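You operate a simulated robot arm through the tools that you are given. There is no shell and no other tool.

Carry out the task below with a simulated robot arm. There is one attempt and no reset: what you move stays moved.

## Task
The vacuum is still running: switch it off and stow its plug in its holder.
Fine: socket off before the plug comes out; turn the cord peg up.

It is judged by the outcome, as a careful person would: the job done as asked, and still so three seconds after it is handed in. It fails if anything else is knocked over, pushed out of place, dropped, spilled or broken.

## Robot
A 7-joint arm with a two-finger parallel gripper, fixed in place. Base frame: the origin is on the floor under the middle of its stand, x ahead of it, y to its left, z up. Lengths are in m, angles in rad, forces in N, time in s.
With the tool pointing down near the work surface it reaches from about 0.1 to 0.82 m from the base axis. Its first joint turns from -2.897 to 2.897 rad. Payload 3.43 kg.
Tool frame: the origin (TCP) lies between the finger pads and is the grasp point; the fingertips stand 0.034 m ahead of it; z points along the fingers, y is the line along which they close. The gripper opens to 0.128 m. The fingers are 0.024 m wide and 0.012 m thick; the gripper's body (0.048 by 0.13 m) begins 0.096 m behind the TCP.
Orientation is told as [roll, pitch, yaw] about the base's x, y, z axes, in that order, counted from this pose: with the fingers straight down and closing along the base's y, the tool's x points along the base's -x, its y along +y and its z along -z.

## Interface
- The arm moves only by the tool nudge_tool. Its arguments are lists of equal length, an entry for each row: "delta_pos": the shift along the tool's x, y, z in cm, a list of three; "delta_rot": the turn, a rotation vector about the tool's x, y, z in rad, a list of three; "claw": the finger opening in cm, from 0 to 12.8. In form: {"delta_pos": [[dx, dy, dz], ...], "delta_rot": [[rx, ry, rz], ...], "claw": [claw, ...]}. A call has 1 to 20 rows; each row shifts and turns the commanded pose from where the row before left it, along the tool's axes as they then stand. Each row takes 0.2 s and may step no farther than 0.05 m and 0.15 rad from the row before; otherwise, or with a gripper value out of range, the whole call is refused. Where a pose cannot be reached the arm comes as near as it can. A force on the tool above 40 N (or 10 N above the force at the start of the call, whichever is more), or a blocked arm, ends the call early, and 0.2 s more pass. The fingers move at their own pace (about 0.153 m/s each) and stop on an object; they squeeze with about 34 N. The grip force told is the motor's: it shows also when the fingers shut on nothing. Time passes only in rows, and 0.2 s behind the last, so rows that do not move let the fingers close. The reply holds the time, the measured pose of the TCP, the force on the tool along the base axes, the opening and the grip force, in the units named above and with some noise, with the torque about the TCP (base axes, N m) and any sound that the robot's microphone picked up.
- Cameras (640 x 400 px; columns grow to the right, rows downward): "scene" is fixed at [0.0498, -0.5011, 1.2896]; the picture's right is [0.64, -0.77, 0.00], its down [-0.43, -0.36, -0.83] and it looks along [0.64, 0.53, -0.56] (base axes); focal length 329 px, centre (320, 200). "wrist" rides on the gripper at [0.076, -0.011, -0.16] in the tool frame; the picture's right is [0.15, 0.99, 0.00], its down [-0.88, 0.13, -0.46] and it looks along [-0.45, 0.07, 0.89] (tool axes); focal length 234 px, centre (320, 200). There is no depth. A picture from a camera that has moved, and an enlarged one, comes with that camera's place and axes in the base frame and with its lens.
- get_image(camera): a new picture of that camera. The clock stands still meanwhile.
- close_up(camera, box): a new picture of the part [left, top, right, bottom] of that camera's present view, enlarged. The clock stands still meanwhile.
- job_done(): hands the job in; it is judged then, once.

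Nothing tells you positions but the pictures and the camera data. Unless the task says otherwise, let go and move clear before handing in.

The tools are called after ">>>" as name(argument=value, ...) on one line, values as JSON. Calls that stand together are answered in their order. nudge_tool: Moves the arm, as the interface text tells. Its arguments: {"type":"object","properties":{"delta_pos":{"type":"array"},"delta_rot":{"type":"array"},"claw":{"type":"array"}},"required":["delta_pos","delta_rot","claw"]} The other tools are called the same way: get_image (camera) takes a picture; close_up (camera, box) takes an enlarged picture of a part of a camera's view; job_done () hands the job in.

At the start:

```text
time_s: 0.0
tcp_pos: [0.4667, 0.3051, 0.9338]
orientation: [-0.001, 0.001, 0.0]
force: [-0.1, 0.1, -0.6]
ft_torque: [0.01, 0.0, -0.05]
opening: 0.1279
grasp_force: 0.0
```

scene: 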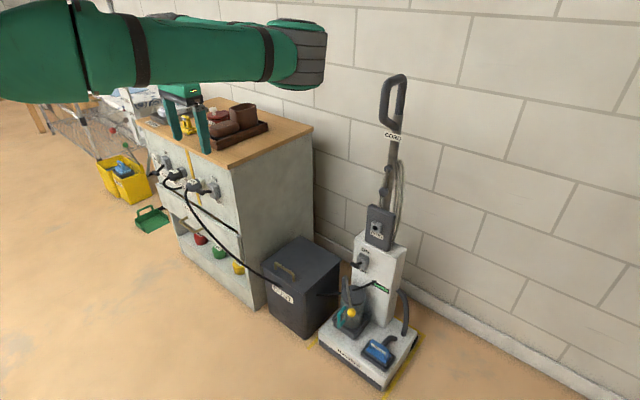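
wrist: 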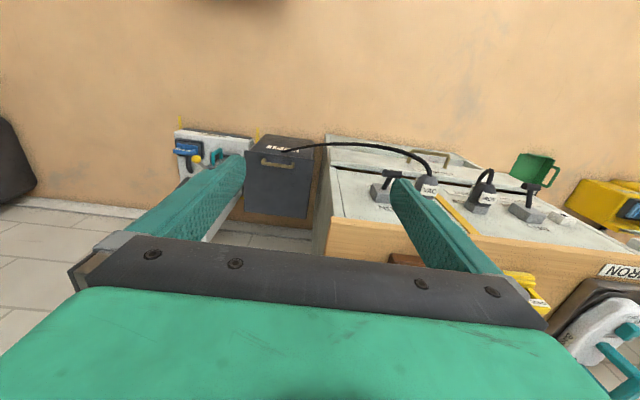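

I see a bench/cabinet with several plugs in sockets on its front, and an upright vacuum to the right of it. I'll take enlarged views before moving anything.

>>> close_up(camera="scene", box=[130, 130, 290, 230])

>>> close_up(camera="scene", box=[300, 220, 440, 308])

>>> close_up(camera="scene", box=[300, 300, 440, 388])

>>> close_up(camera="scene", box=[320, 70, 480, 250])

>>> close_up(camera="wrist", box=[320, 130, 640, 330])

>>> close_up(camera="scene", box=[150, 190, 310, 310])

```text
4.00 times, centred on (210, 180) of scene
camera zoom: at [0.0498, -0.5011, 1.2896], right [0.64, -0.77, 0.0], down [-0.43, -0.36, -0.83], along [0.64, 0.53, -0.56], focal length 1317 px, centre (760, 280)
```

zoom: 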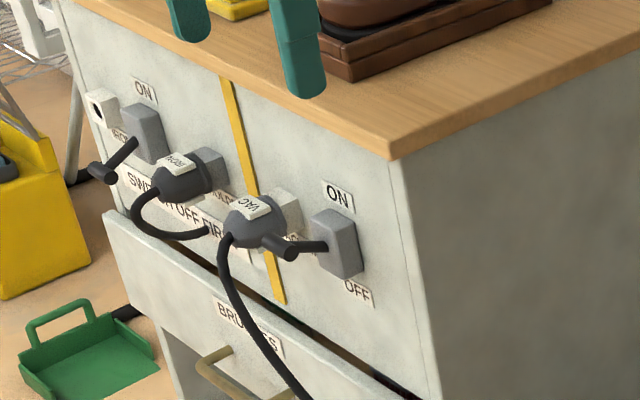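

```text
4.55 times, centred on (370, 264) of scene
camera zoom: at [0.0498, -0.5011, 1.2896], right [0.64, -0.77, 0.0], down [-0.43, -0.36, -0.83], along [0.64, 0.53, -0.56], focal length 1497 px, centre (93, -91)
```

zoom: 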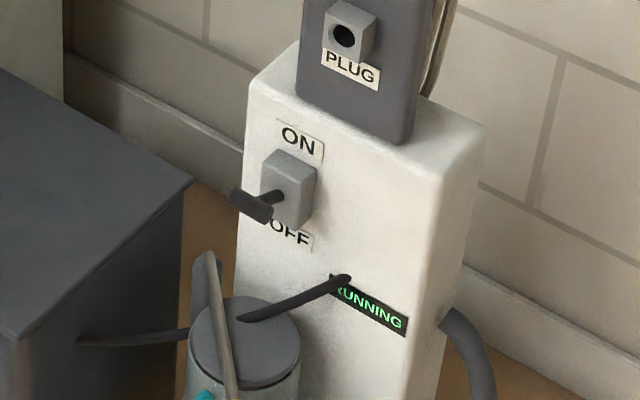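

```text
4.55 times, centred on (370, 344) of scene
camera zoom: at [0.0498, -0.5011, 1.2896], right [0.64, -0.77, 0.0], down [-0.43, -0.36, -0.83], along [0.64, 0.53, -0.56], focal length 1497 px, centre (93, -454)
```

zoom: 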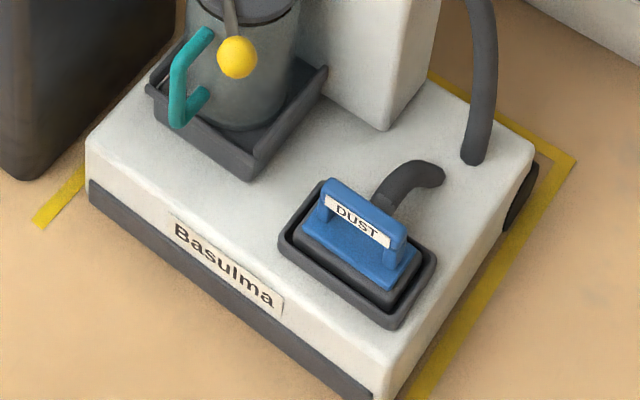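

```text
2.22 times, centred on (400, 160) of scene
camera zoom: at [0.0498, -0.5011, 1.2896], right [0.64, -0.77, 0.0], down [-0.43, -0.36, -0.83], along [0.64, 0.53, -0.56], focal length 732 px, centre (142, 289)
```

zoom: 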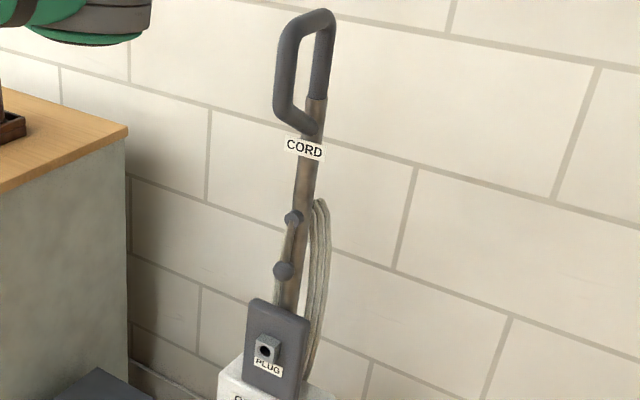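

```text
2.00 times, centred on (480, 230) of wrist
camera zoom: at [0.3912, 0.2947, 1.0937], right [-0.15, 0.99, 0.0], down [0.88, 0.13, 0.46], along [0.45, 0.07, -0.89], focal length 468 px, centre (0, 140)
```

zoom: 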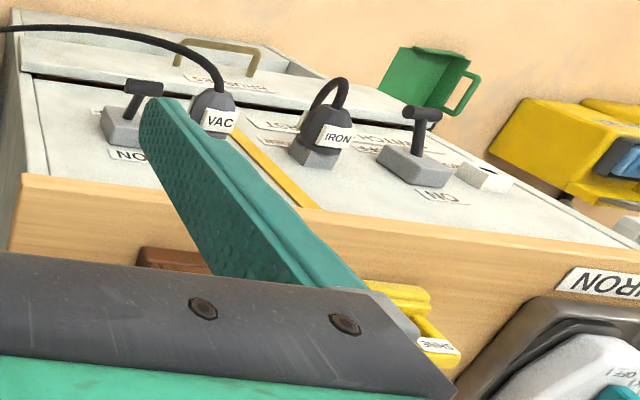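

```text
3.33 times, centred on (230, 250) of scene
camera zoom: at [0.0498, -0.5011, 1.2896], right [0.64, -0.77, 0.0], down [-0.43, -0.36, -0.83], along [0.64, 0.53, -0.56], focal length 1098 px, centre (620, 33)
```

zoom: 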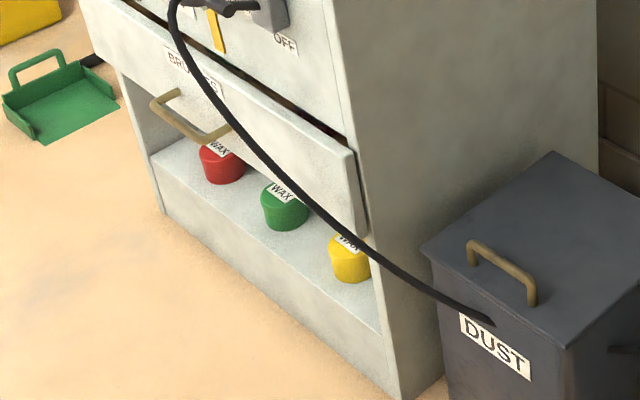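

The VAC plug is in the cabinet's front at about (0.54, 0.52, 0.67), with its switch to the right. The vacuum is around (0.85, -0.1), with its own switch, a PLUG holder and a cord peg. I'll zoom in further on each.

>>> close_up(camera="scene", box=[370, 120, 418, 150])

>>> close_up(camera="scene", box=[360, 150, 424, 190])

>>> close_up(camera="scene", box=[352, 185, 416, 225])

>>> close_up(camera="scene", box=[350, 205, 398, 235])

>>> close_up(camera="scene", box=[336, 245, 384, 275])

>>> close_up(camera="scene", box=[176, 165, 224, 195])

>>> close_up(camera="scene", box=[310, 270, 390, 330])

```text
13.33 times, centred on (394, 135) of scene
camera zoom: at [0.0498, -0.5011, 1.2896], right [0.64, -0.77, 0.0], down [-0.43, -0.36, -0.83], along [0.64, 0.53, -0.56], focal length 4392 px, centre (-667, 1067)
```

zoom: 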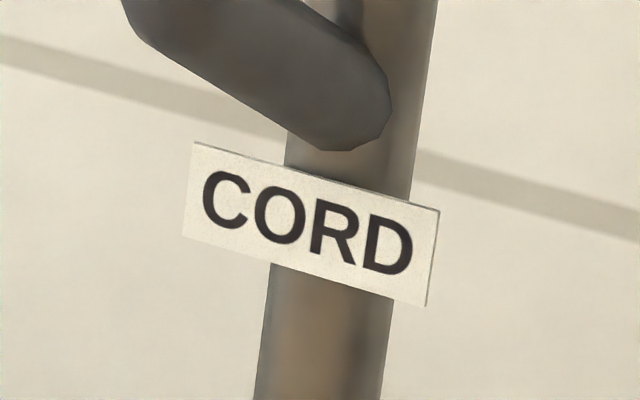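

```text
10.00 times, centred on (392, 170) of scene
camera zoom: at [0.0498, -0.5011, 1.2896], right [0.64, -0.77, 0.0], down [-0.43, -0.36, -0.83], along [0.64, 0.53, -0.56], focal length 3294 px, centre (-400, 500)
```

zoom: 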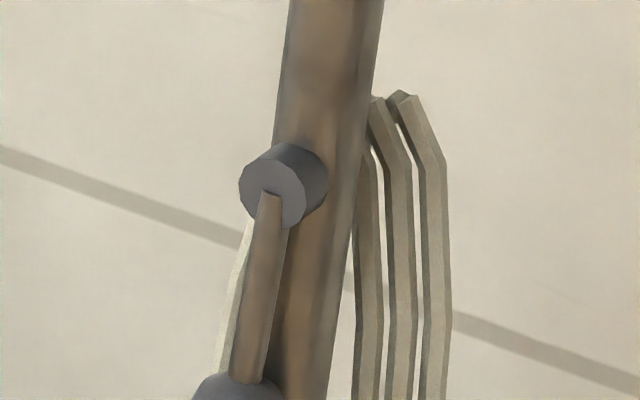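

```text
10.00 times, centred on (384, 205) of scene
camera zoom: at [0.0498, -0.5011, 1.2896], right [0.64, -0.77, 0.0], down [-0.43, -0.36, -0.83], along [0.64, 0.53, -0.56], focal length 3294 px, centre (-320, 150)
```

zoom: 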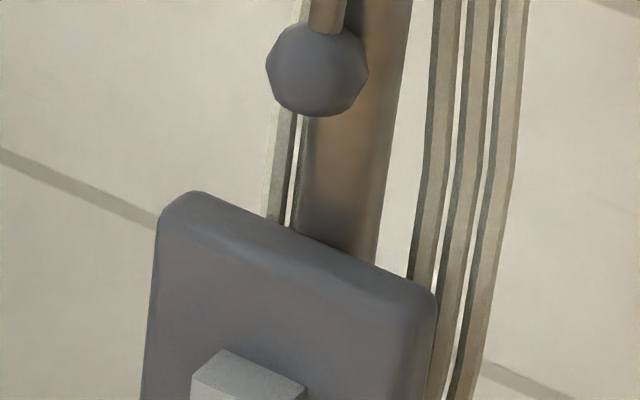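

```text
13.33 times, centred on (374, 220) of scene
camera zoom: at [0.0498, -0.5011, 1.2896], right [0.64, -0.77, 0.0], down [-0.43, -0.36, -0.83], along [0.64, 0.53, -0.56], focal length 4392 px, centre (-400, -67)
```

zoom: 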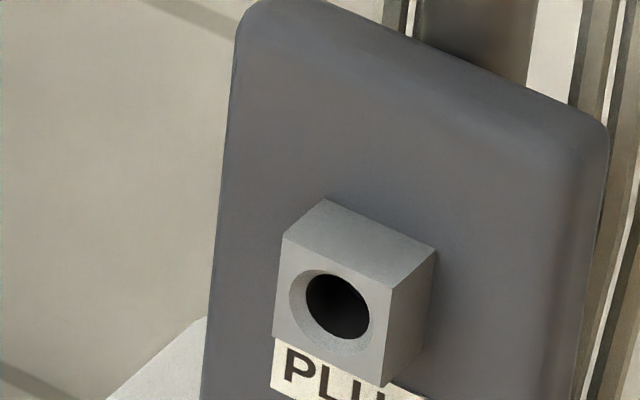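

```text
13.33 times, centred on (360, 260) of scene
camera zoom: at [0.0498, -0.5011, 1.2896], right [0.64, -0.77, 0.0], down [-0.43, -0.36, -0.83], along [0.64, 0.53, -0.56], focal length 4392 px, centre (-213, -600)
```

zoom: 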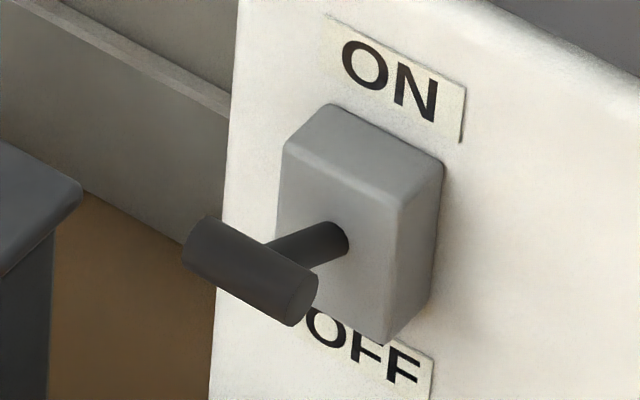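

```text
13.33 times, centred on (200, 180) of scene
camera zoom: at [0.0498, -0.5011, 1.2896], right [0.64, -0.77, 0.0], down [-0.43, -0.36, -0.83], along [0.64, 0.53, -0.56], focal length 4392 px, centre (1920, 467)
```

zoom: 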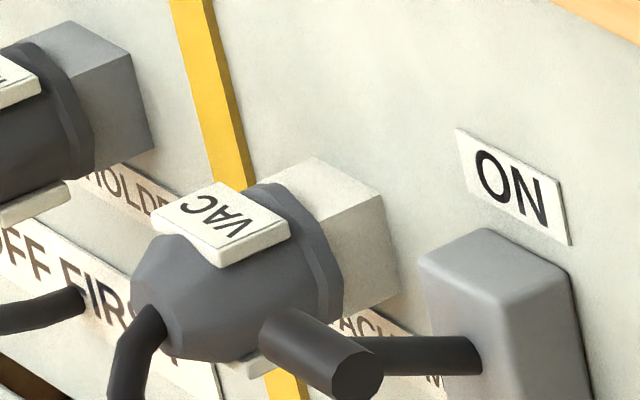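

```text
6.67 times, centred on (350, 300) of scene
camera zoom: at [0.0498, -0.5011, 1.2896], right [0.64, -0.77, 0.0], down [-0.43, -0.36, -0.83], along [0.64, 0.53, -0.56], focal length 2196 px, centre (120, -467)
```

zoom: 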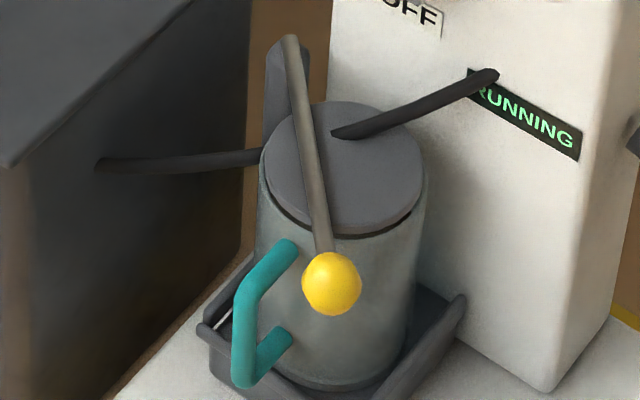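

Each toggle is up for ON and down for OFF, and the VAC socket switch and the vacuum's own switch both look ON. The cord peg is an arm hanging down from a hub to a ball knob. Next I'll turn the tool horizontal, facing +x, and look with the wrist camera.

>>> nudge_tool(delta_pos=[[0, 0, 0], [0, 0, 0], [0, 0, 0], [0, 0, 0], [0, 0, 0], [0, 0, 0], [0, 0, 0], [0, 0, 0], [0, 0, 0], [0, 0, 0], [0, 0, 0]], delta_rot=[[0, -0.15, 0], [0, -0.15, 0], [0, -0.15, 0], [0, -0.15, 0], [0, -0.15, 0], [0, -0.15, 0], [0, -0.15, 0], [0, -0.15, 0], [0, -0.15, 0], [0, -0.15, 0], [0, -0.0708, 0]], claw=[8, 6, 4, 3, 3, 3, 3, 3, 3, 3, 3])

>>> get_image(camera="wrist")

>>> get_image(camera="scene")

```text
time_s: 2.4
tcp_pos: [0.467, 0.3062, 0.9346]
orientation: [-0.002, -1.342, -0.003]
force: [0.7, 0.3, 1.1]
ft_torque: [0.02, 0.01, -0.02]
opening: 0.0301
grasp_force: 0.1
out of reach, approached as far as the arm can: row 10, 11
```

```text
taken
camera wrist: at [0.295, 0.2964, 0.8968], right [-0.03, 0.99, -0.14], down [-0.24, 0.13, 0.96], along [0.97, 0.06, 0.24], focal length 234 px, centre (320, 200)
```

wrist: 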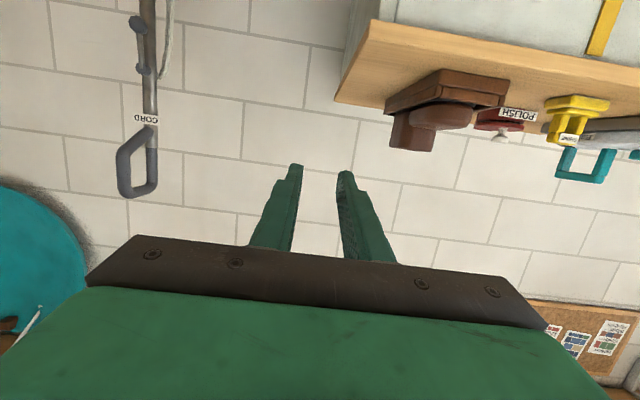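

```text
taken
```

scene: 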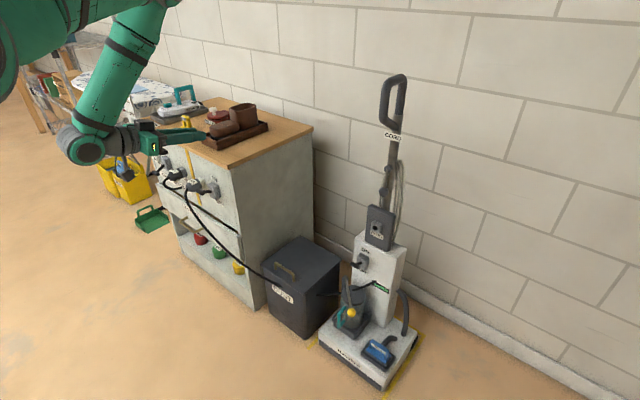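

The view is upside down because the camera now hangs below the hand, and pitch stopped at -1.34 here. I'll back off, lower, and shift left to face the sockets.

>>> nudge_tool(delta_pos=[[4, 2.3, -1.5], [4, 2.3, -1.5], [4, 2.3, -1.5], [4, 2.3, -1.5], [4, 2.3, -1.5], [4, 2.3, -1.5]], delta_rot=[[0, 0, 0], [0, 0, 0], [0, 0, 0], [0, 0, 0], [0, 0, 0], [0, 0, 0]], claw=[3, 3, 3, 3, 3, 3])

>>> get_image(camera="wrist")

```text
time_s: 3.8
tcp_pos: [0.3318, 0.4557, 0.7238]
orientation: [-0.002, -1.34, 0.0]
force: [0.0, -0.7, 0.4]
ft_torque: [0.02, -0.04, 0.0]
opening: 0.03
grasp_force: 0.0
out of reach, approached as far as the arm can: row 1, 2
```

```text
taken
camera wrist: at [0.1585, 0.4454, 0.6865], right [-0.03, 0.99, -0.14], down [-0.24, 0.13, 0.96], along [0.97, 0.06, 0.24], focal length 234 px, centre (320, 200)
```

wrist: 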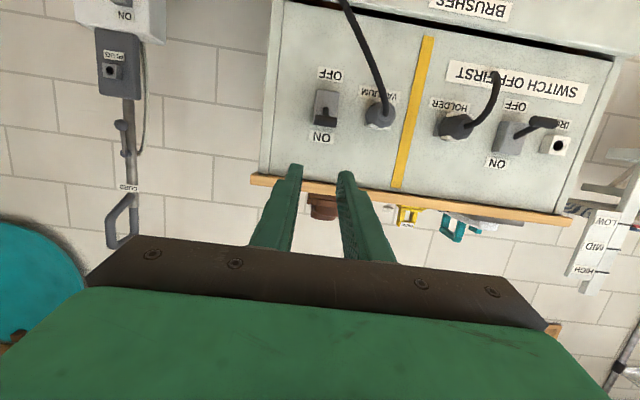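

Now I can see the panel: the VACUUM plug with its switch ON, and the IRON plug parked in its HOLDER with its switch OFF as a pattern to copy. I'll zoom in to triangulate.

>>> close_up(camera="wrist", box=[300, 60, 428, 140])

>>> close_up(camera="wrist", box=[70, 0, 198, 80])

>>> close_up(camera="wrist", box=[70, 80, 198, 160])

>>> close_up(camera="wrist", box=[430, 80, 590, 180])

```text
5.00 times, centred on (364, 100) of wrist
camera zoom: at [0.1585, 0.4454, 0.6865], right [-0.03, 0.99, -0.14], down [-0.24, 0.13, 0.96], along [0.97, 0.06, 0.24], focal length 1171 px, centre (100, 700)
```

zoom: 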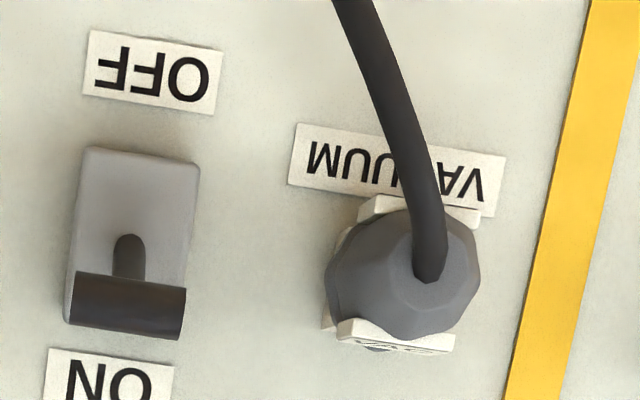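

```text
5.00 times, centred on (134, 40) of wrist
camera zoom: at [0.1585, 0.4454, 0.6865], right [-0.03, 0.99, -0.14], down [-0.24, 0.13, 0.96], along [0.97, 0.06, 0.24], focal length 1171 px, centre (1250, 1000)
```

zoom: 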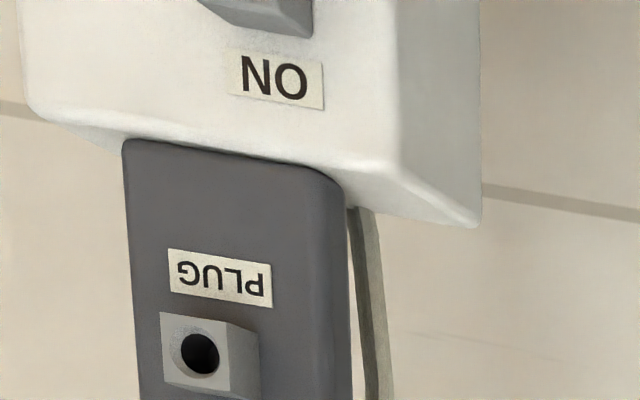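

```text
5.00 times, centred on (134, 120) of wrist
camera zoom: at [0.1585, 0.4454, 0.6865], right [-0.03, 0.99, -0.14], down [-0.24, 0.13, 0.96], along [0.97, 0.06, 0.24], focal length 1171 px, centre (1250, 600)
```

zoom: 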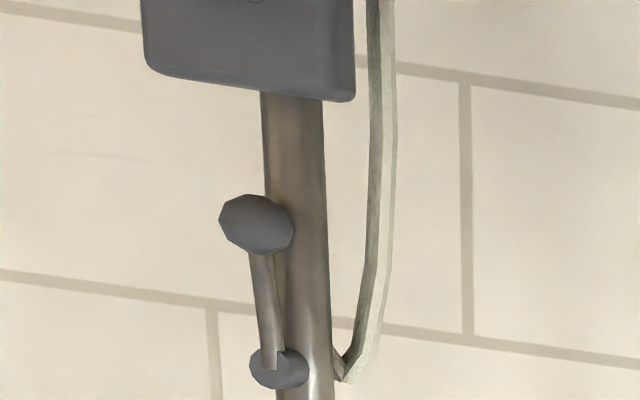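

```text
4.00 times, centred on (510, 130) of wrist
camera zoom: at [0.1585, 0.4454, 0.6865], right [-0.03, 0.99, -0.14], down [-0.24, 0.13, 0.96], along [0.97, 0.06, 0.24], focal length 937 px, centre (-440, 480)
```

zoom: 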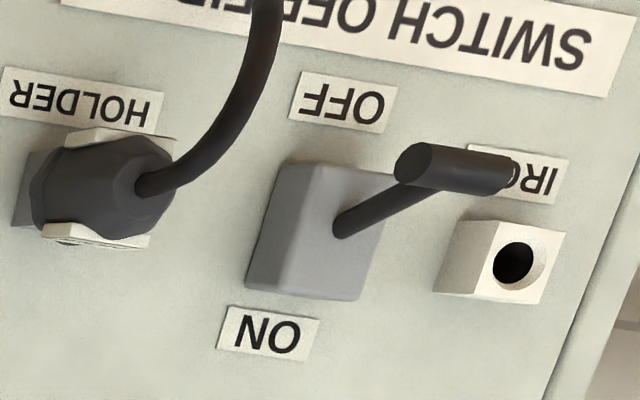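

Positions so far: machine switch crossbar about (0.775, -0.06, 0.44), plug holder hole about (0.834, -0.093, 0.59), peg hub about (0.864, -0.093, 0.80) with its knob about 8 cm below. I'll move in front of the vacuum to deal with its switch first.

>>> nudge_tool(delta_pos=[[1.42, -3.97, 1.36], [1.42, -3.97, 1.36], [1.42, -3.97, 1.36], [1.42, -3.97, 1.36], [1.42, -3.97, 1.36], [1.42, -3.97, 1.36], [1.42, -3.97, 1.36], [1.42, -3.97, 1.36], [1.42, -3.97, 1.36], [1.42, -3.97, 1.36], [1.42, -3.97, 1.36], [1.42, -3.97, 1.36], [1.42, -3.97, 1.36]], delta_rot=[[0, 0, 0], [0, 0, 0], [0, 0, 0], [0, 0, 0], [0, 0, 0], [0, 0, 0], [0, 0, 0], [0, 0, 0], [0, 0, 0], [0, 0, 0], [0, 0, 0], [0, 0, 0], [0, 0, 0]], claw=[3, 3, 3, 3, 3, 3, 3, 3, 3, 3, 3, 3, 3])

>>> get_image(camera="wrist")

>>> get_image(camera="scene")

```text
time_s: 6.6
tcp_pos: [0.5219, 0.0734, 0.5501]
orientation: [-0.004, -1.34, 0.0]
force: [-0.4, 0.0, 0.2]
ft_torque: [-0.03, -0.01, -0.03]
opening: 0.0301
grasp_force: 0.0
out of reach, approached as far as the arm can: row 2, 3, 4, 5, 8, 9, 10, 11, 12, 13
```

```text
taken
camera wrist: at [0.3494, 0.0632, 0.5126], right [-0.03, 0.99, -0.14], down [-0.24, 0.13, 0.96], along [0.97, 0.07, 0.24], focal length 234 px, centre (320, 200)
```

wrist: 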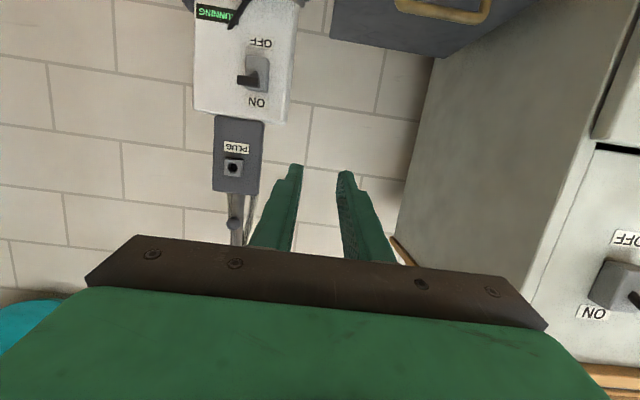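

```text
taken
```

scene: 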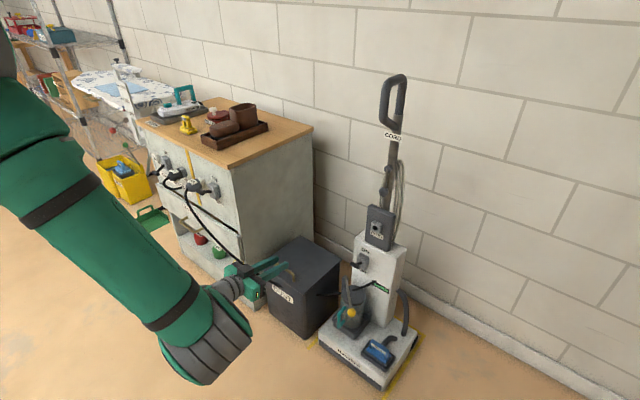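

The arm is now in front of the vacuum at a useful viewpoint. I'll zoom in to refine the switch, holder and peg positions.

>>> close_up(camera="wrist", box=[180, 40, 308, 120])

>>> close_up(camera="wrist", box=[190, 125, 286, 185])

>>> close_up(camera="wrist", box=[200, 185, 280, 245])

```text
5.00 times, centred on (244, 80) of wrist
camera zoom: at [0.3494, 0.0632, 0.5126], right [-0.03, 0.99, -0.14], down [-0.24, 0.13, 0.96], along [0.97, 0.07, 0.24], focal length 1171 px, centre (700, 800)
```

zoom: 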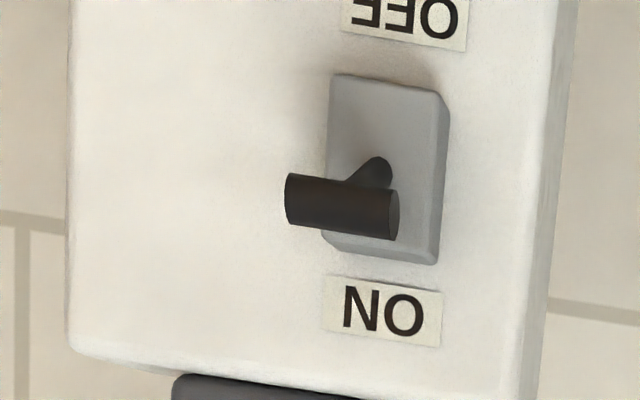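

```text
6.67 times, centred on (238, 155) of wrist
camera zoom: at [0.3494, 0.0632, 0.5126], right [-0.03, 0.99, -0.14], down [-0.24, 0.13, 0.96], along [0.97, 0.07, 0.24], focal length 1561 px, centre (867, 500)
```

zoom: 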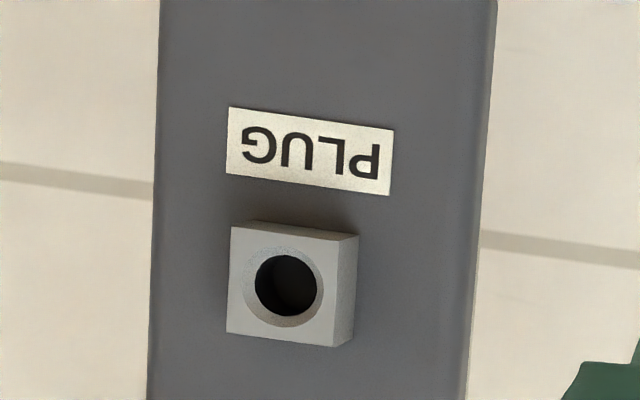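

```text
6.67 times, centred on (240, 215) of wrist
camera zoom: at [0.3494, 0.0632, 0.5126], right [-0.03, 0.99, -0.14], down [-0.24, 0.13, 0.96], along [0.97, 0.07, 0.24], focal length 1561 px, centre (853, 100)
```

zoom: 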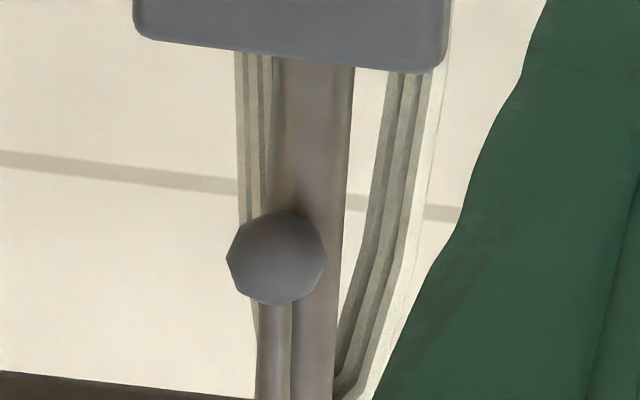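

Refined: crossbar about (0.783, -0.054, 0.433), holder hole about (0.838, -0.091, 0.590), knob about (0.866, -0.09, 0.721). Now I'll close the fingers and approach to just in front of and above the machine switch lever.

>>> nudge_tool(delta_pos=[[0.34, -2.54, 2.92], [0.34, -2.54, 2.92], [0.34, -2.54, 2.92], [0.34, -2.54, 2.92], [0.34, -2.54, 2.92]], delta_rot=[[0, 0, 0], [0, 0, 0], [0, 0, 0], [0, 0, 0], [0, 0, 0]], claw=[0, 0, 0, 0, 0])

>>> get_image(camera="wrist")

```text
time_s: 7.8
tcp_pos: [0.6642, -0.0556, 0.4977]
orientation: [0.0, -1.342, -0.002]
force: [-0.1, -0.4, -0.1]
ft_torque: [0.02, -0.02, 0.02]
opening: 0.0
grasp_force: 33.0
```

```text
taken
camera wrist: at [0.4919, -0.066, 0.4608], right [-0.03, 0.99, -0.14], down [-0.24, 0.13, 0.96], along [0.97, 0.06, 0.24], focal length 234 px, centre (320, 200)
```

wrist: 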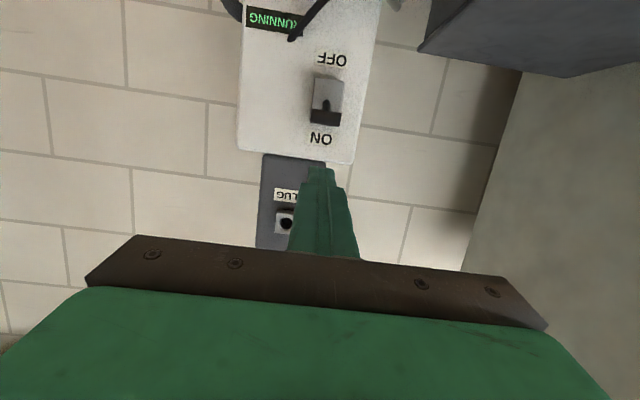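

The lever is right where expected. I'll advance the closed fingertips above the crossbar, then press down gently.

>>> nudge_tool(delta_pos=[[0, 0, 2.4], [0, 0, 2.4], [0, 0, 2.4], [0, 0, 2.4]], delta_rot=[[0, 0, 0], [0, 0, 0], [0, 0, 0], [0, 0, 0]], claw=[0, 0, 0, 0])

>>> get_image(camera="wrist")

>>> close_up(camera="scene", box=[300, 220, 428, 300])

```text
time_s: 8.8
tcp_pos: [0.7394, -0.049, 0.4888]
orientation: [0.0, -1.342, -0.003]
force: [-0.3, 0.5, 0.3]
ft_torque: [-0.01, 0.01, 0.01]
opening: 0.0
grasp_force: 33.1
out of reach, approached as far as the arm can: row 4
```

```text
taken
camera wrist: at [0.5669, -0.0597, 0.4525], right [-0.03, 0.99, -0.14], down [-0.24, 0.13, 0.96], along [0.97, 0.06, 0.24], focal length 234 px, centre (320, 200)
```

wrist: 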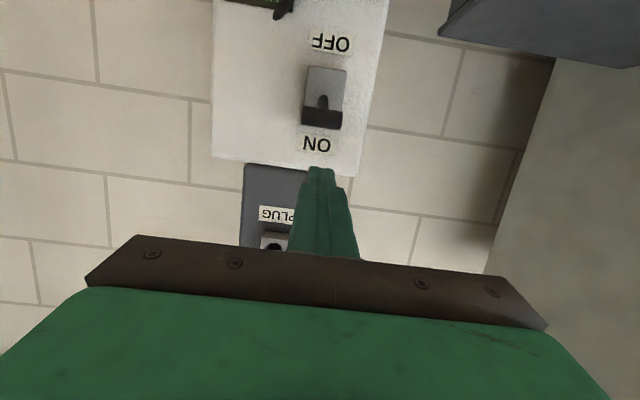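

```text
5.00 times, centred on (364, 260) of scene
camera zoom: at [0.0498, -0.5011, 1.2896], right [0.64, -0.77, 0.0], down [-0.43, -0.36, -0.83], along [0.64, 0.53, -0.56], focal length 1647 px, centre (100, -100)
```

zoom: 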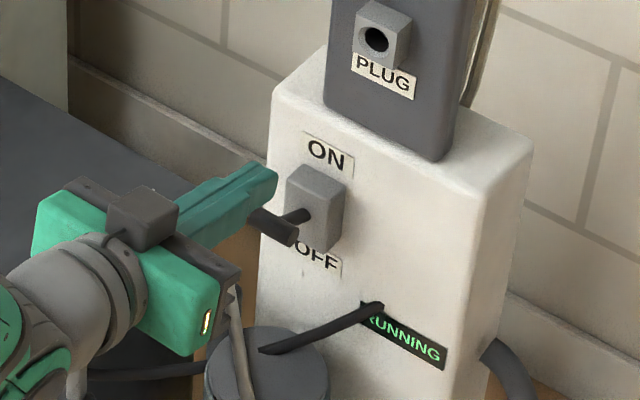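

The arm hit a limit at this near-horizontal pitch. I'll tilt the tool to point diagonally down, which should be easier to reach with and will still press the lever.

>>> nudge_tool(delta_pos=[[0, 0, 0], [0, 0, 0], [0, 0, 0], [0, 0, 0]], delta_rot=[[0, 0.1225, 0], [0, 0.1225, 0], [0, 0.1225, 0], [0, 0.1225, 0]], claw=[0, 0, 0, 0])

>>> get_image(camera="wrist")

```text
time_s: 9.8
tcp_pos: [0.7389, -0.0494, 0.49]
orientation: [0.0, -0.85, -0.002]
force: [0.5, 0.2, 0.3]
ft_torque: [-0.01, -0.01, -0.03]
opening: 0.0003
grasp_force: 33.1
```

```text
taken
camera wrist: at [0.5691, -0.0596, 0.5378], right [-0.09, 0.99, -0.11], down [0.24, 0.13, 0.96], along [0.97, 0.07, -0.25], focal length 234 px, centre (320, 200)
```

wrist: 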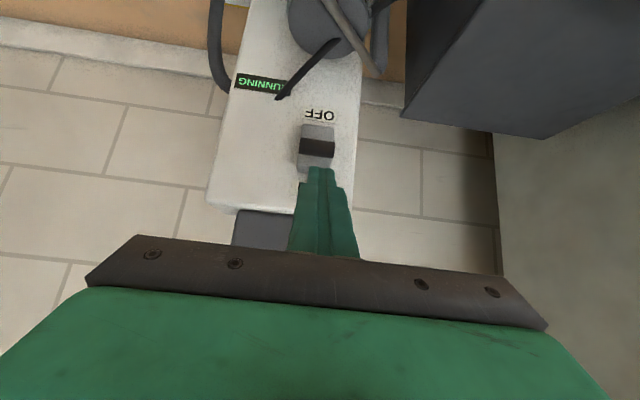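

Now I'll lift slightly, then slide the fingertips over and behind the crossbar so their underside will press it down and out.

>>> nudge_tool(delta_pos=[[-1.5, -0.5, 0], [0, 0, 1.5], [0, 0, 1.5], [0, 0, 1.4]], delta_rot=[[0, 0, 0], [0, 0, 0], [0, 0, 0], [0, 0, 0]], claw=[0, 0, 0, 0])

>>> get_image(camera="wrist")

>>> close_up(camera="scene", box=[300, 220, 428, 300])

```text
time_s: 10.8
tcp_pos: [0.7805, -0.0543, 0.4713]
orientation: [0.0, -0.852, -0.003]
force: [0.3, 0.3, 0.1]
ft_torque: [0.02, -0.02, 0.02]
opening: 0.0
grasp_force: 33.3
```

```text
taken
camera wrist: at [0.6109, -0.0649, 0.5197], right [-0.09, 0.99, -0.11], down [0.24, 0.13, 0.96], along [0.97, 0.06, -0.25], focal length 234 px, centre (320, 200)
```

wrist: 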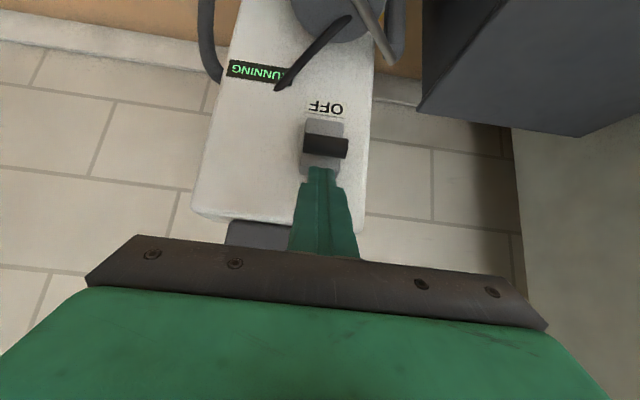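

```text
5.00 times, centred on (364, 260) of scene
camera zoom: at [0.0498, -0.5011, 1.2896], right [0.64, -0.77, 0.0], down [-0.43, -0.36, -0.83], along [0.64, 0.53, -0.56], focal length 1647 px, centre (100, -100)
```

zoom: 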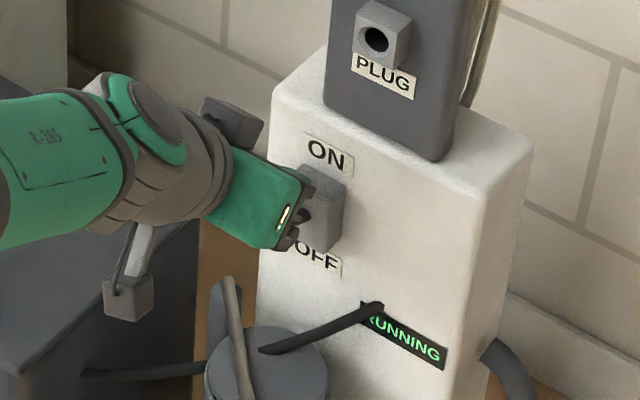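

The fingertips sit just above the crossbar. Pressing down now in 1 cm steps.

>>> nudge_tool(delta_pos=[[0.75, 0, 0.66], [0.75, 0, 0.66], [0.75, 0, 0.66], [0.75, 0, 0.66], [0.75, 0, 0.66], [0.75, 0, 0.66]], delta_rot=[[0, 0, 0], [0, 0, 0], [0, 0, 0], [0, 0, 0], [0, 0, 0], [0, 0, 0]], claw=[0, 0, 0, 0, 0, 0])

>>> get_image(camera="wrist")

>>> close_up(camera="scene", box=[300, 220, 428, 300])

```text
time_s: 12.2
tcp_pos: [0.7816, -0.0546, 0.4519]
orientation: [-0.001, -0.853, -0.002]
force: [-0.7, -0.3, -0.4]
ft_torque: [0.01, -0.01, -0.01]
opening: 0.0
grasp_force: 33.1
out of reach, approached as far as the arm can: row 3, 4, 5, 6
```

```text
taken
camera wrist: at [0.6111, -0.0649, 0.4998], right [-0.09, 0.99, -0.11], down [0.24, 0.13, 0.96], along [0.97, 0.06, -0.25], focal length 234 px, centre (320, 200)
```

wrist: 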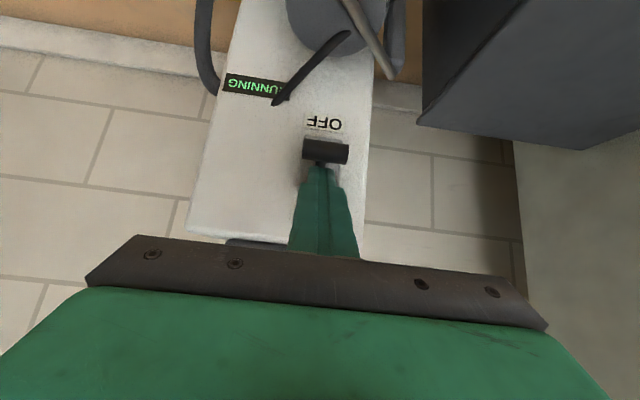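

```text
5.00 times, centred on (364, 260) of scene
camera zoom: at [0.0498, -0.5011, 1.2896], right [0.64, -0.77, 0.0], down [-0.43, -0.36, -0.83], along [0.64, 0.53, -0.56], focal length 1647 px, centre (100, -100)
```

zoom: 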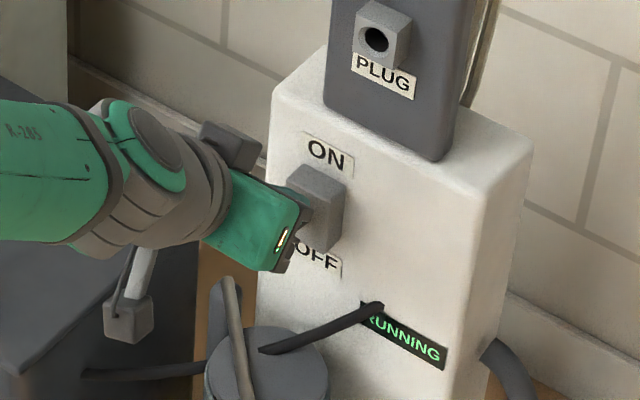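

The arm ran out of reach before finishing the press. I'll check where the lever is now.

>>> close_up(camera="wrist", box=[260, 90, 388, 170])

>>> close_up(camera="scene", box=[340, 235, 404, 275])

```text
5.00 times, centred on (324, 130) of wrist
camera zoom: at [0.6111, -0.0649, 0.4998], right [-0.09, 0.99, -0.11], down [0.24, 0.13, 0.96], along [0.97, 0.06, -0.25], focal length 1171 px, centre (300, 550)
```

zoom: 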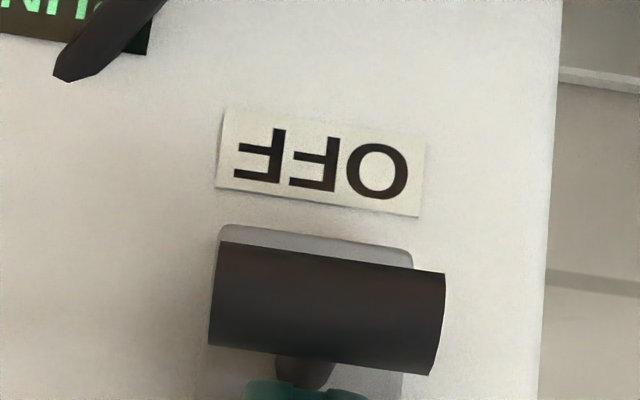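

```text
10.00 times, centred on (372, 255) of scene
camera zoom: at [0.0498, -0.5011, 1.2896], right [0.64, -0.77, 0.0], down [-0.43, -0.36, -0.83], along [0.64, 0.53, -0.56], focal length 3294 px, centre (-200, -350)
```

zoom: 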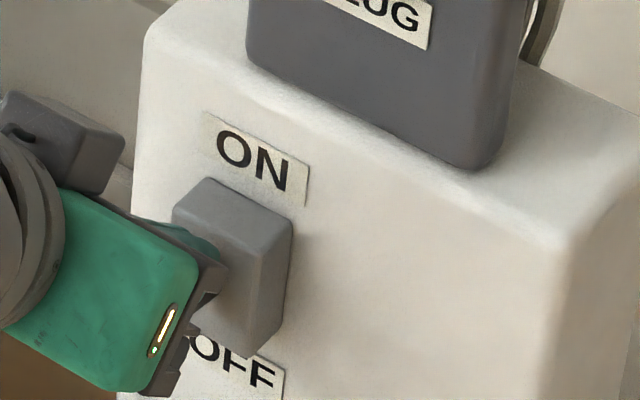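

The lever has moved partway. I'll lift off, steepen the tool to about -0.65 pitch, and press the crossbar itself with the fingertips, which needs less reach.

>>> nudge_tool(delta_pos=[[-3.01, 0, -2.63], [0, 0, 0], [0, 0, 0], [2.06, 0, -1.13], [2.06, 0, -1.13]], delta_rot=[[0, 0, 0], [0, 0.1, 0], [0, 0.1, 0], [0, 0, 0], [0, 0, 0]], claw=[0, 0, 0, 0, 0])

>>> get_image(camera="wrist")

>>> close_up(camera="scene", box=[300, 220, 428, 300])

```text
time_s: 13.4
tcp_pos: [0.7353, -0.0546, 0.4858]
orientation: [0.0, -0.652, -0.002]
force: [-0.6, 0.6, -0.8]
ft_torque: [0.01, 0.04, -0.01]
opening: 0.0001
grasp_force: 32.5
```

```text
taken
camera wrist: at [0.5789, -0.0653, 0.5661], right [-0.11, 0.99, -0.09], down [0.42, 0.13, 0.9], along [0.9, 0.06, -0.43], focal length 234 px, centre (320, 200)
```

wrist: 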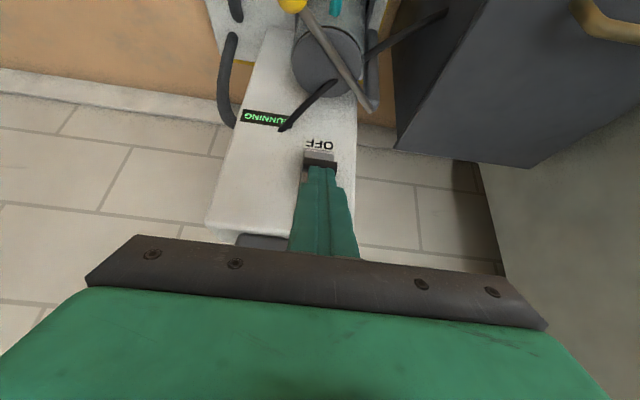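

```text
5.00 times, centred on (364, 260) of scene
camera zoom: at [0.0498, -0.5011, 1.2896], right [0.64, -0.77, 0.0], down [-0.43, -0.36, -0.83], along [0.64, 0.53, -0.56], focal length 1647 px, centre (100, -100)
```

zoom: 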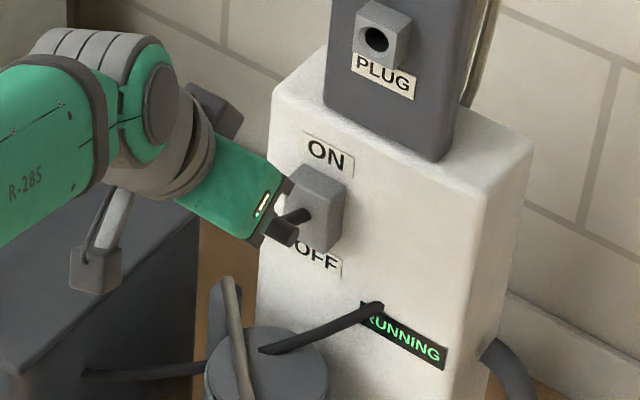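

The lever sprang back to ON. The tool axis is now lined up on the crossbar, so I'll press along its arc.

>>> nudge_tool(delta_pos=[[0, 0, 2.03], [0.75, 0, 0.77], [0.75, 0, 0.77], [0.75, 0, 0.77], [0.4, 0, 0.92], [0.4, 0, 0.92], [0.4, 0, 0.92], [0.18, 0, 0.74]], delta_rot=[[0, 0, 0], [0, 0, 0], [0, 0, 0], [0, 0, 0], [0, 0, 0], [0, 0, 0], [0, 0, 0], [0, 0, 0]], claw=[0, 0, 0, 0, 0, 0, 0, 0])

>>> get_image(camera="wrist")

>>> close_up(camera="scene", box=[300, 220, 428, 300])

```text
time_s: 15.2
tcp_pos: [0.745, -0.0545, 0.4141]
orientation: [0.0, -0.653, -0.001]
force: [0.4, -0.2, 0.5]
ft_torque: [-0.03, 0.04, 0.01]
opening: 0.0002
grasp_force: 32.9
out of reach, approached as far as the arm can: row 7, 8
```

```text
taken
camera wrist: at [0.5882, -0.065, 0.495], right [-0.11, 0.99, -0.09], down [0.42, 0.13, 0.9], along [0.9, 0.06, -0.43], focal length 234 px, centre (320, 200)
```

wrist: 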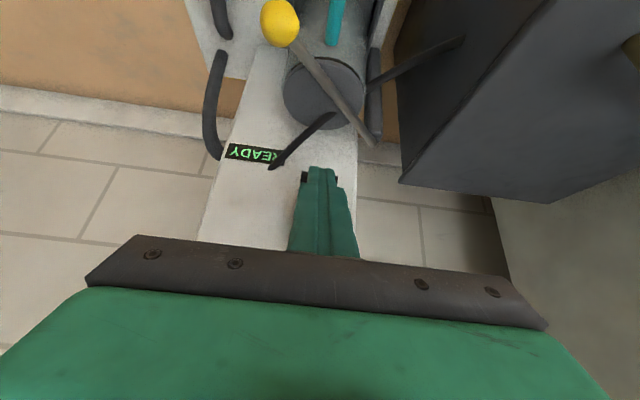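

```text
5.00 times, centred on (364, 260) of scene
camera zoom: at [0.0498, -0.5011, 1.2896], right [0.64, -0.77, 0.0], down [-0.43, -0.36, -0.83], along [0.64, 0.53, -0.56], focal length 1647 px, centre (100, -100)
```

zoom: 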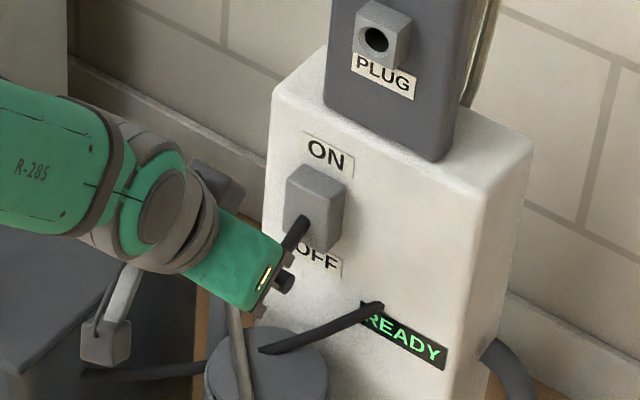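

The display now reads READY and the lever points down. I'll back straight off and confirm it stays OFF.

>>> nudge_tool(delta_pos=[[-0.5, 0, -2.5], [-0.5, 0, -3], [0, 0, -3], [0, 0, -3]], delta_rot=[[0, 0, 0], [0, 0, 0], [0, 0, 0], [0, 0, 0]], claw=[0, 0, 0, 0])

>>> get_image(camera="wrist")

>>> close_up(camera="scene", box=[300, 220, 428, 300])

```text
time_s: 16.2
tcp_pos: [0.6841, -0.0543, 0.5106]
orientation: [-0.002, -0.651, -0.004]
force: [0.4, -0.1, 0.1]
ft_torque: [0.01, 0.02, -0.01]
opening: 0.0001
grasp_force: 33.0
```

```text
taken
camera wrist: at [0.5266, -0.0644, 0.5923], right [-0.11, 0.99, -0.09], down [0.42, 0.13, 0.9], along [0.9, 0.06, -0.43], focal length 234 px, centre (320, 200)
```

wrist: 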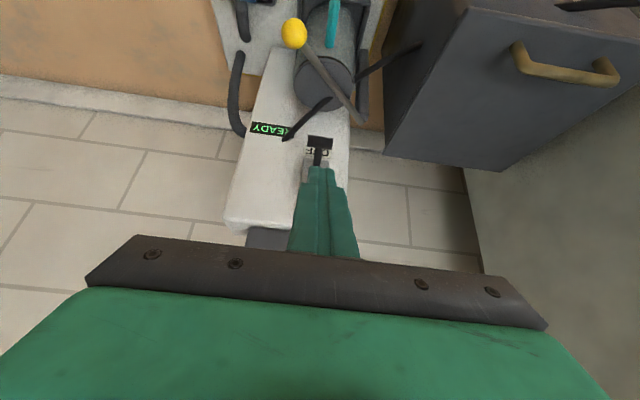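

```text
5.00 times, centred on (364, 260) of scene
camera zoom: at [0.0498, -0.5011, 1.2896], right [0.64, -0.77, 0.0], down [-0.43, -0.36, -0.83], along [0.64, 0.53, -0.56], focal length 1647 px, centre (100, -100)
```

zoom: 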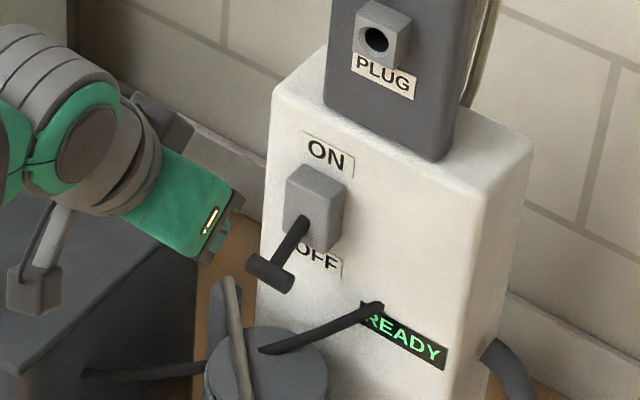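

The machine switch is OFF and the display shows READY. Next is the cord peg, so I'll rise and level the tool in front of it.

>>> nudge_tool(delta_pos=[[-2.42, -1.6, -3.18], [-2.42, -1.6, -3.18], [-2.42, -1.6, -3.18], [-2.42, -1.6, -3.18], [-2.42, -1.6, -3.18], [0, 0, 0], [0, 0, 0], [0, 0, 0], [0, 0, 0], [0, 0, 0]], delta_rot=[[0, 0, 0], [0, 0, 0], [0, 0, 0], [0, 0, 0], [0, 0, 0], [0, -0.13, 0], [0, -0.13, 0], [0, -0.13, 0], [0, -0.13, 0], [0, -0.13, 0]], claw=[0, 0, 0, 0, 0, 0, 0, 0, 0, 0])

>>> get_image(camera="wrist")

>>> get_image(camera="scene")

```text
time_s: 18.4
tcp_pos: [0.6826, -0.1342, 0.7113]
orientation: [-0.004, -1.304, 0.001]
force: [-0.8, 0.3, 0.9]
ft_torque: [0.02, 0.02, 0.0]
opening: 0.0
grasp_force: 33.4
```

```text
taken
camera wrist: at [0.5088, -0.1438, 0.6811], right [-0.03, 0.99, -0.14], down [-0.21, 0.13, 0.97], along [0.98, 0.06, 0.2], focal length 234 px, centre (320, 200)
```

wrist: 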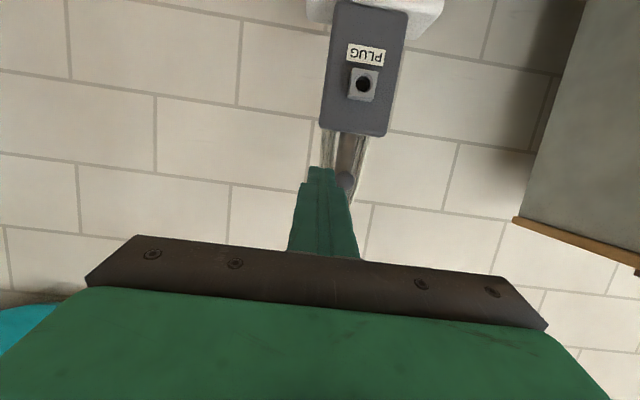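

```text
taken
```

scene: 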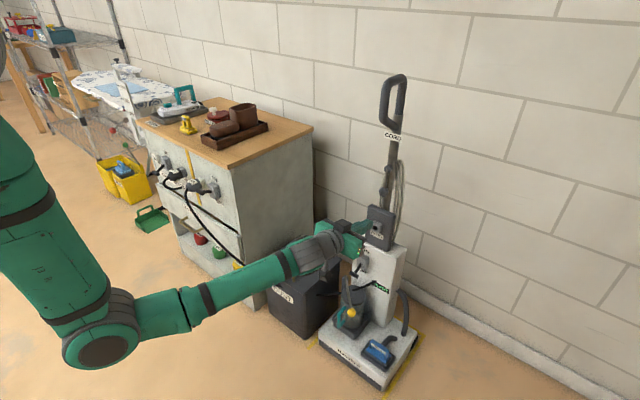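

The arm is in front of the peg region. I'll zoom in to verify the knob, rod and tube before pushing.

>>> close_up(camera="wrist", box=[288, 130, 400, 200])

>>> close_up(camera="scene", box=[340, 130, 436, 240])

```text
5.71 times, centred on (344, 165) of wrist
camera zoom: at [0.5088, -0.1438, 0.6811], right [-0.03, 0.99, -0.14], down [-0.21, 0.13, 0.97], along [0.98, 0.06, 0.2], focal length 1338 px, centre (183, 400)
```

zoom: 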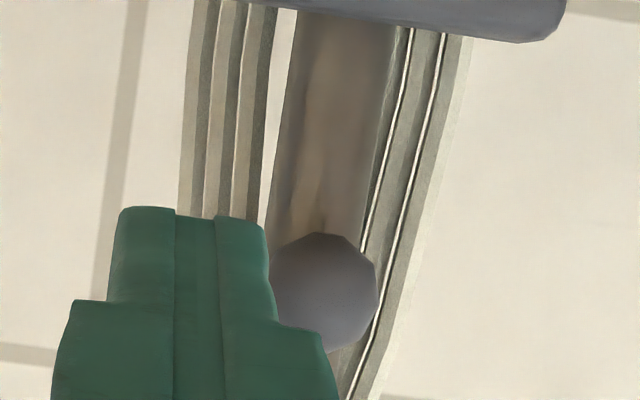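

```text
3.64 times, centred on (388, 185) of scene
camera zoom: at [0.0498, -0.5011, 1.2896], right [0.64, -0.77, 0.0], down [-0.43, -0.36, -0.83], along [0.64, 0.53, -0.56], focal length 1198 px, centre (73, 254)
```

zoom: 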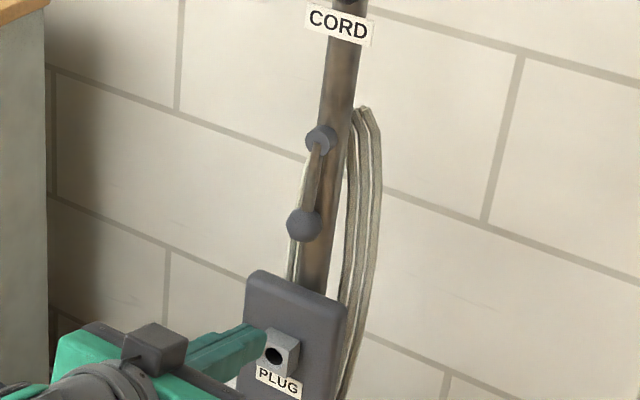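

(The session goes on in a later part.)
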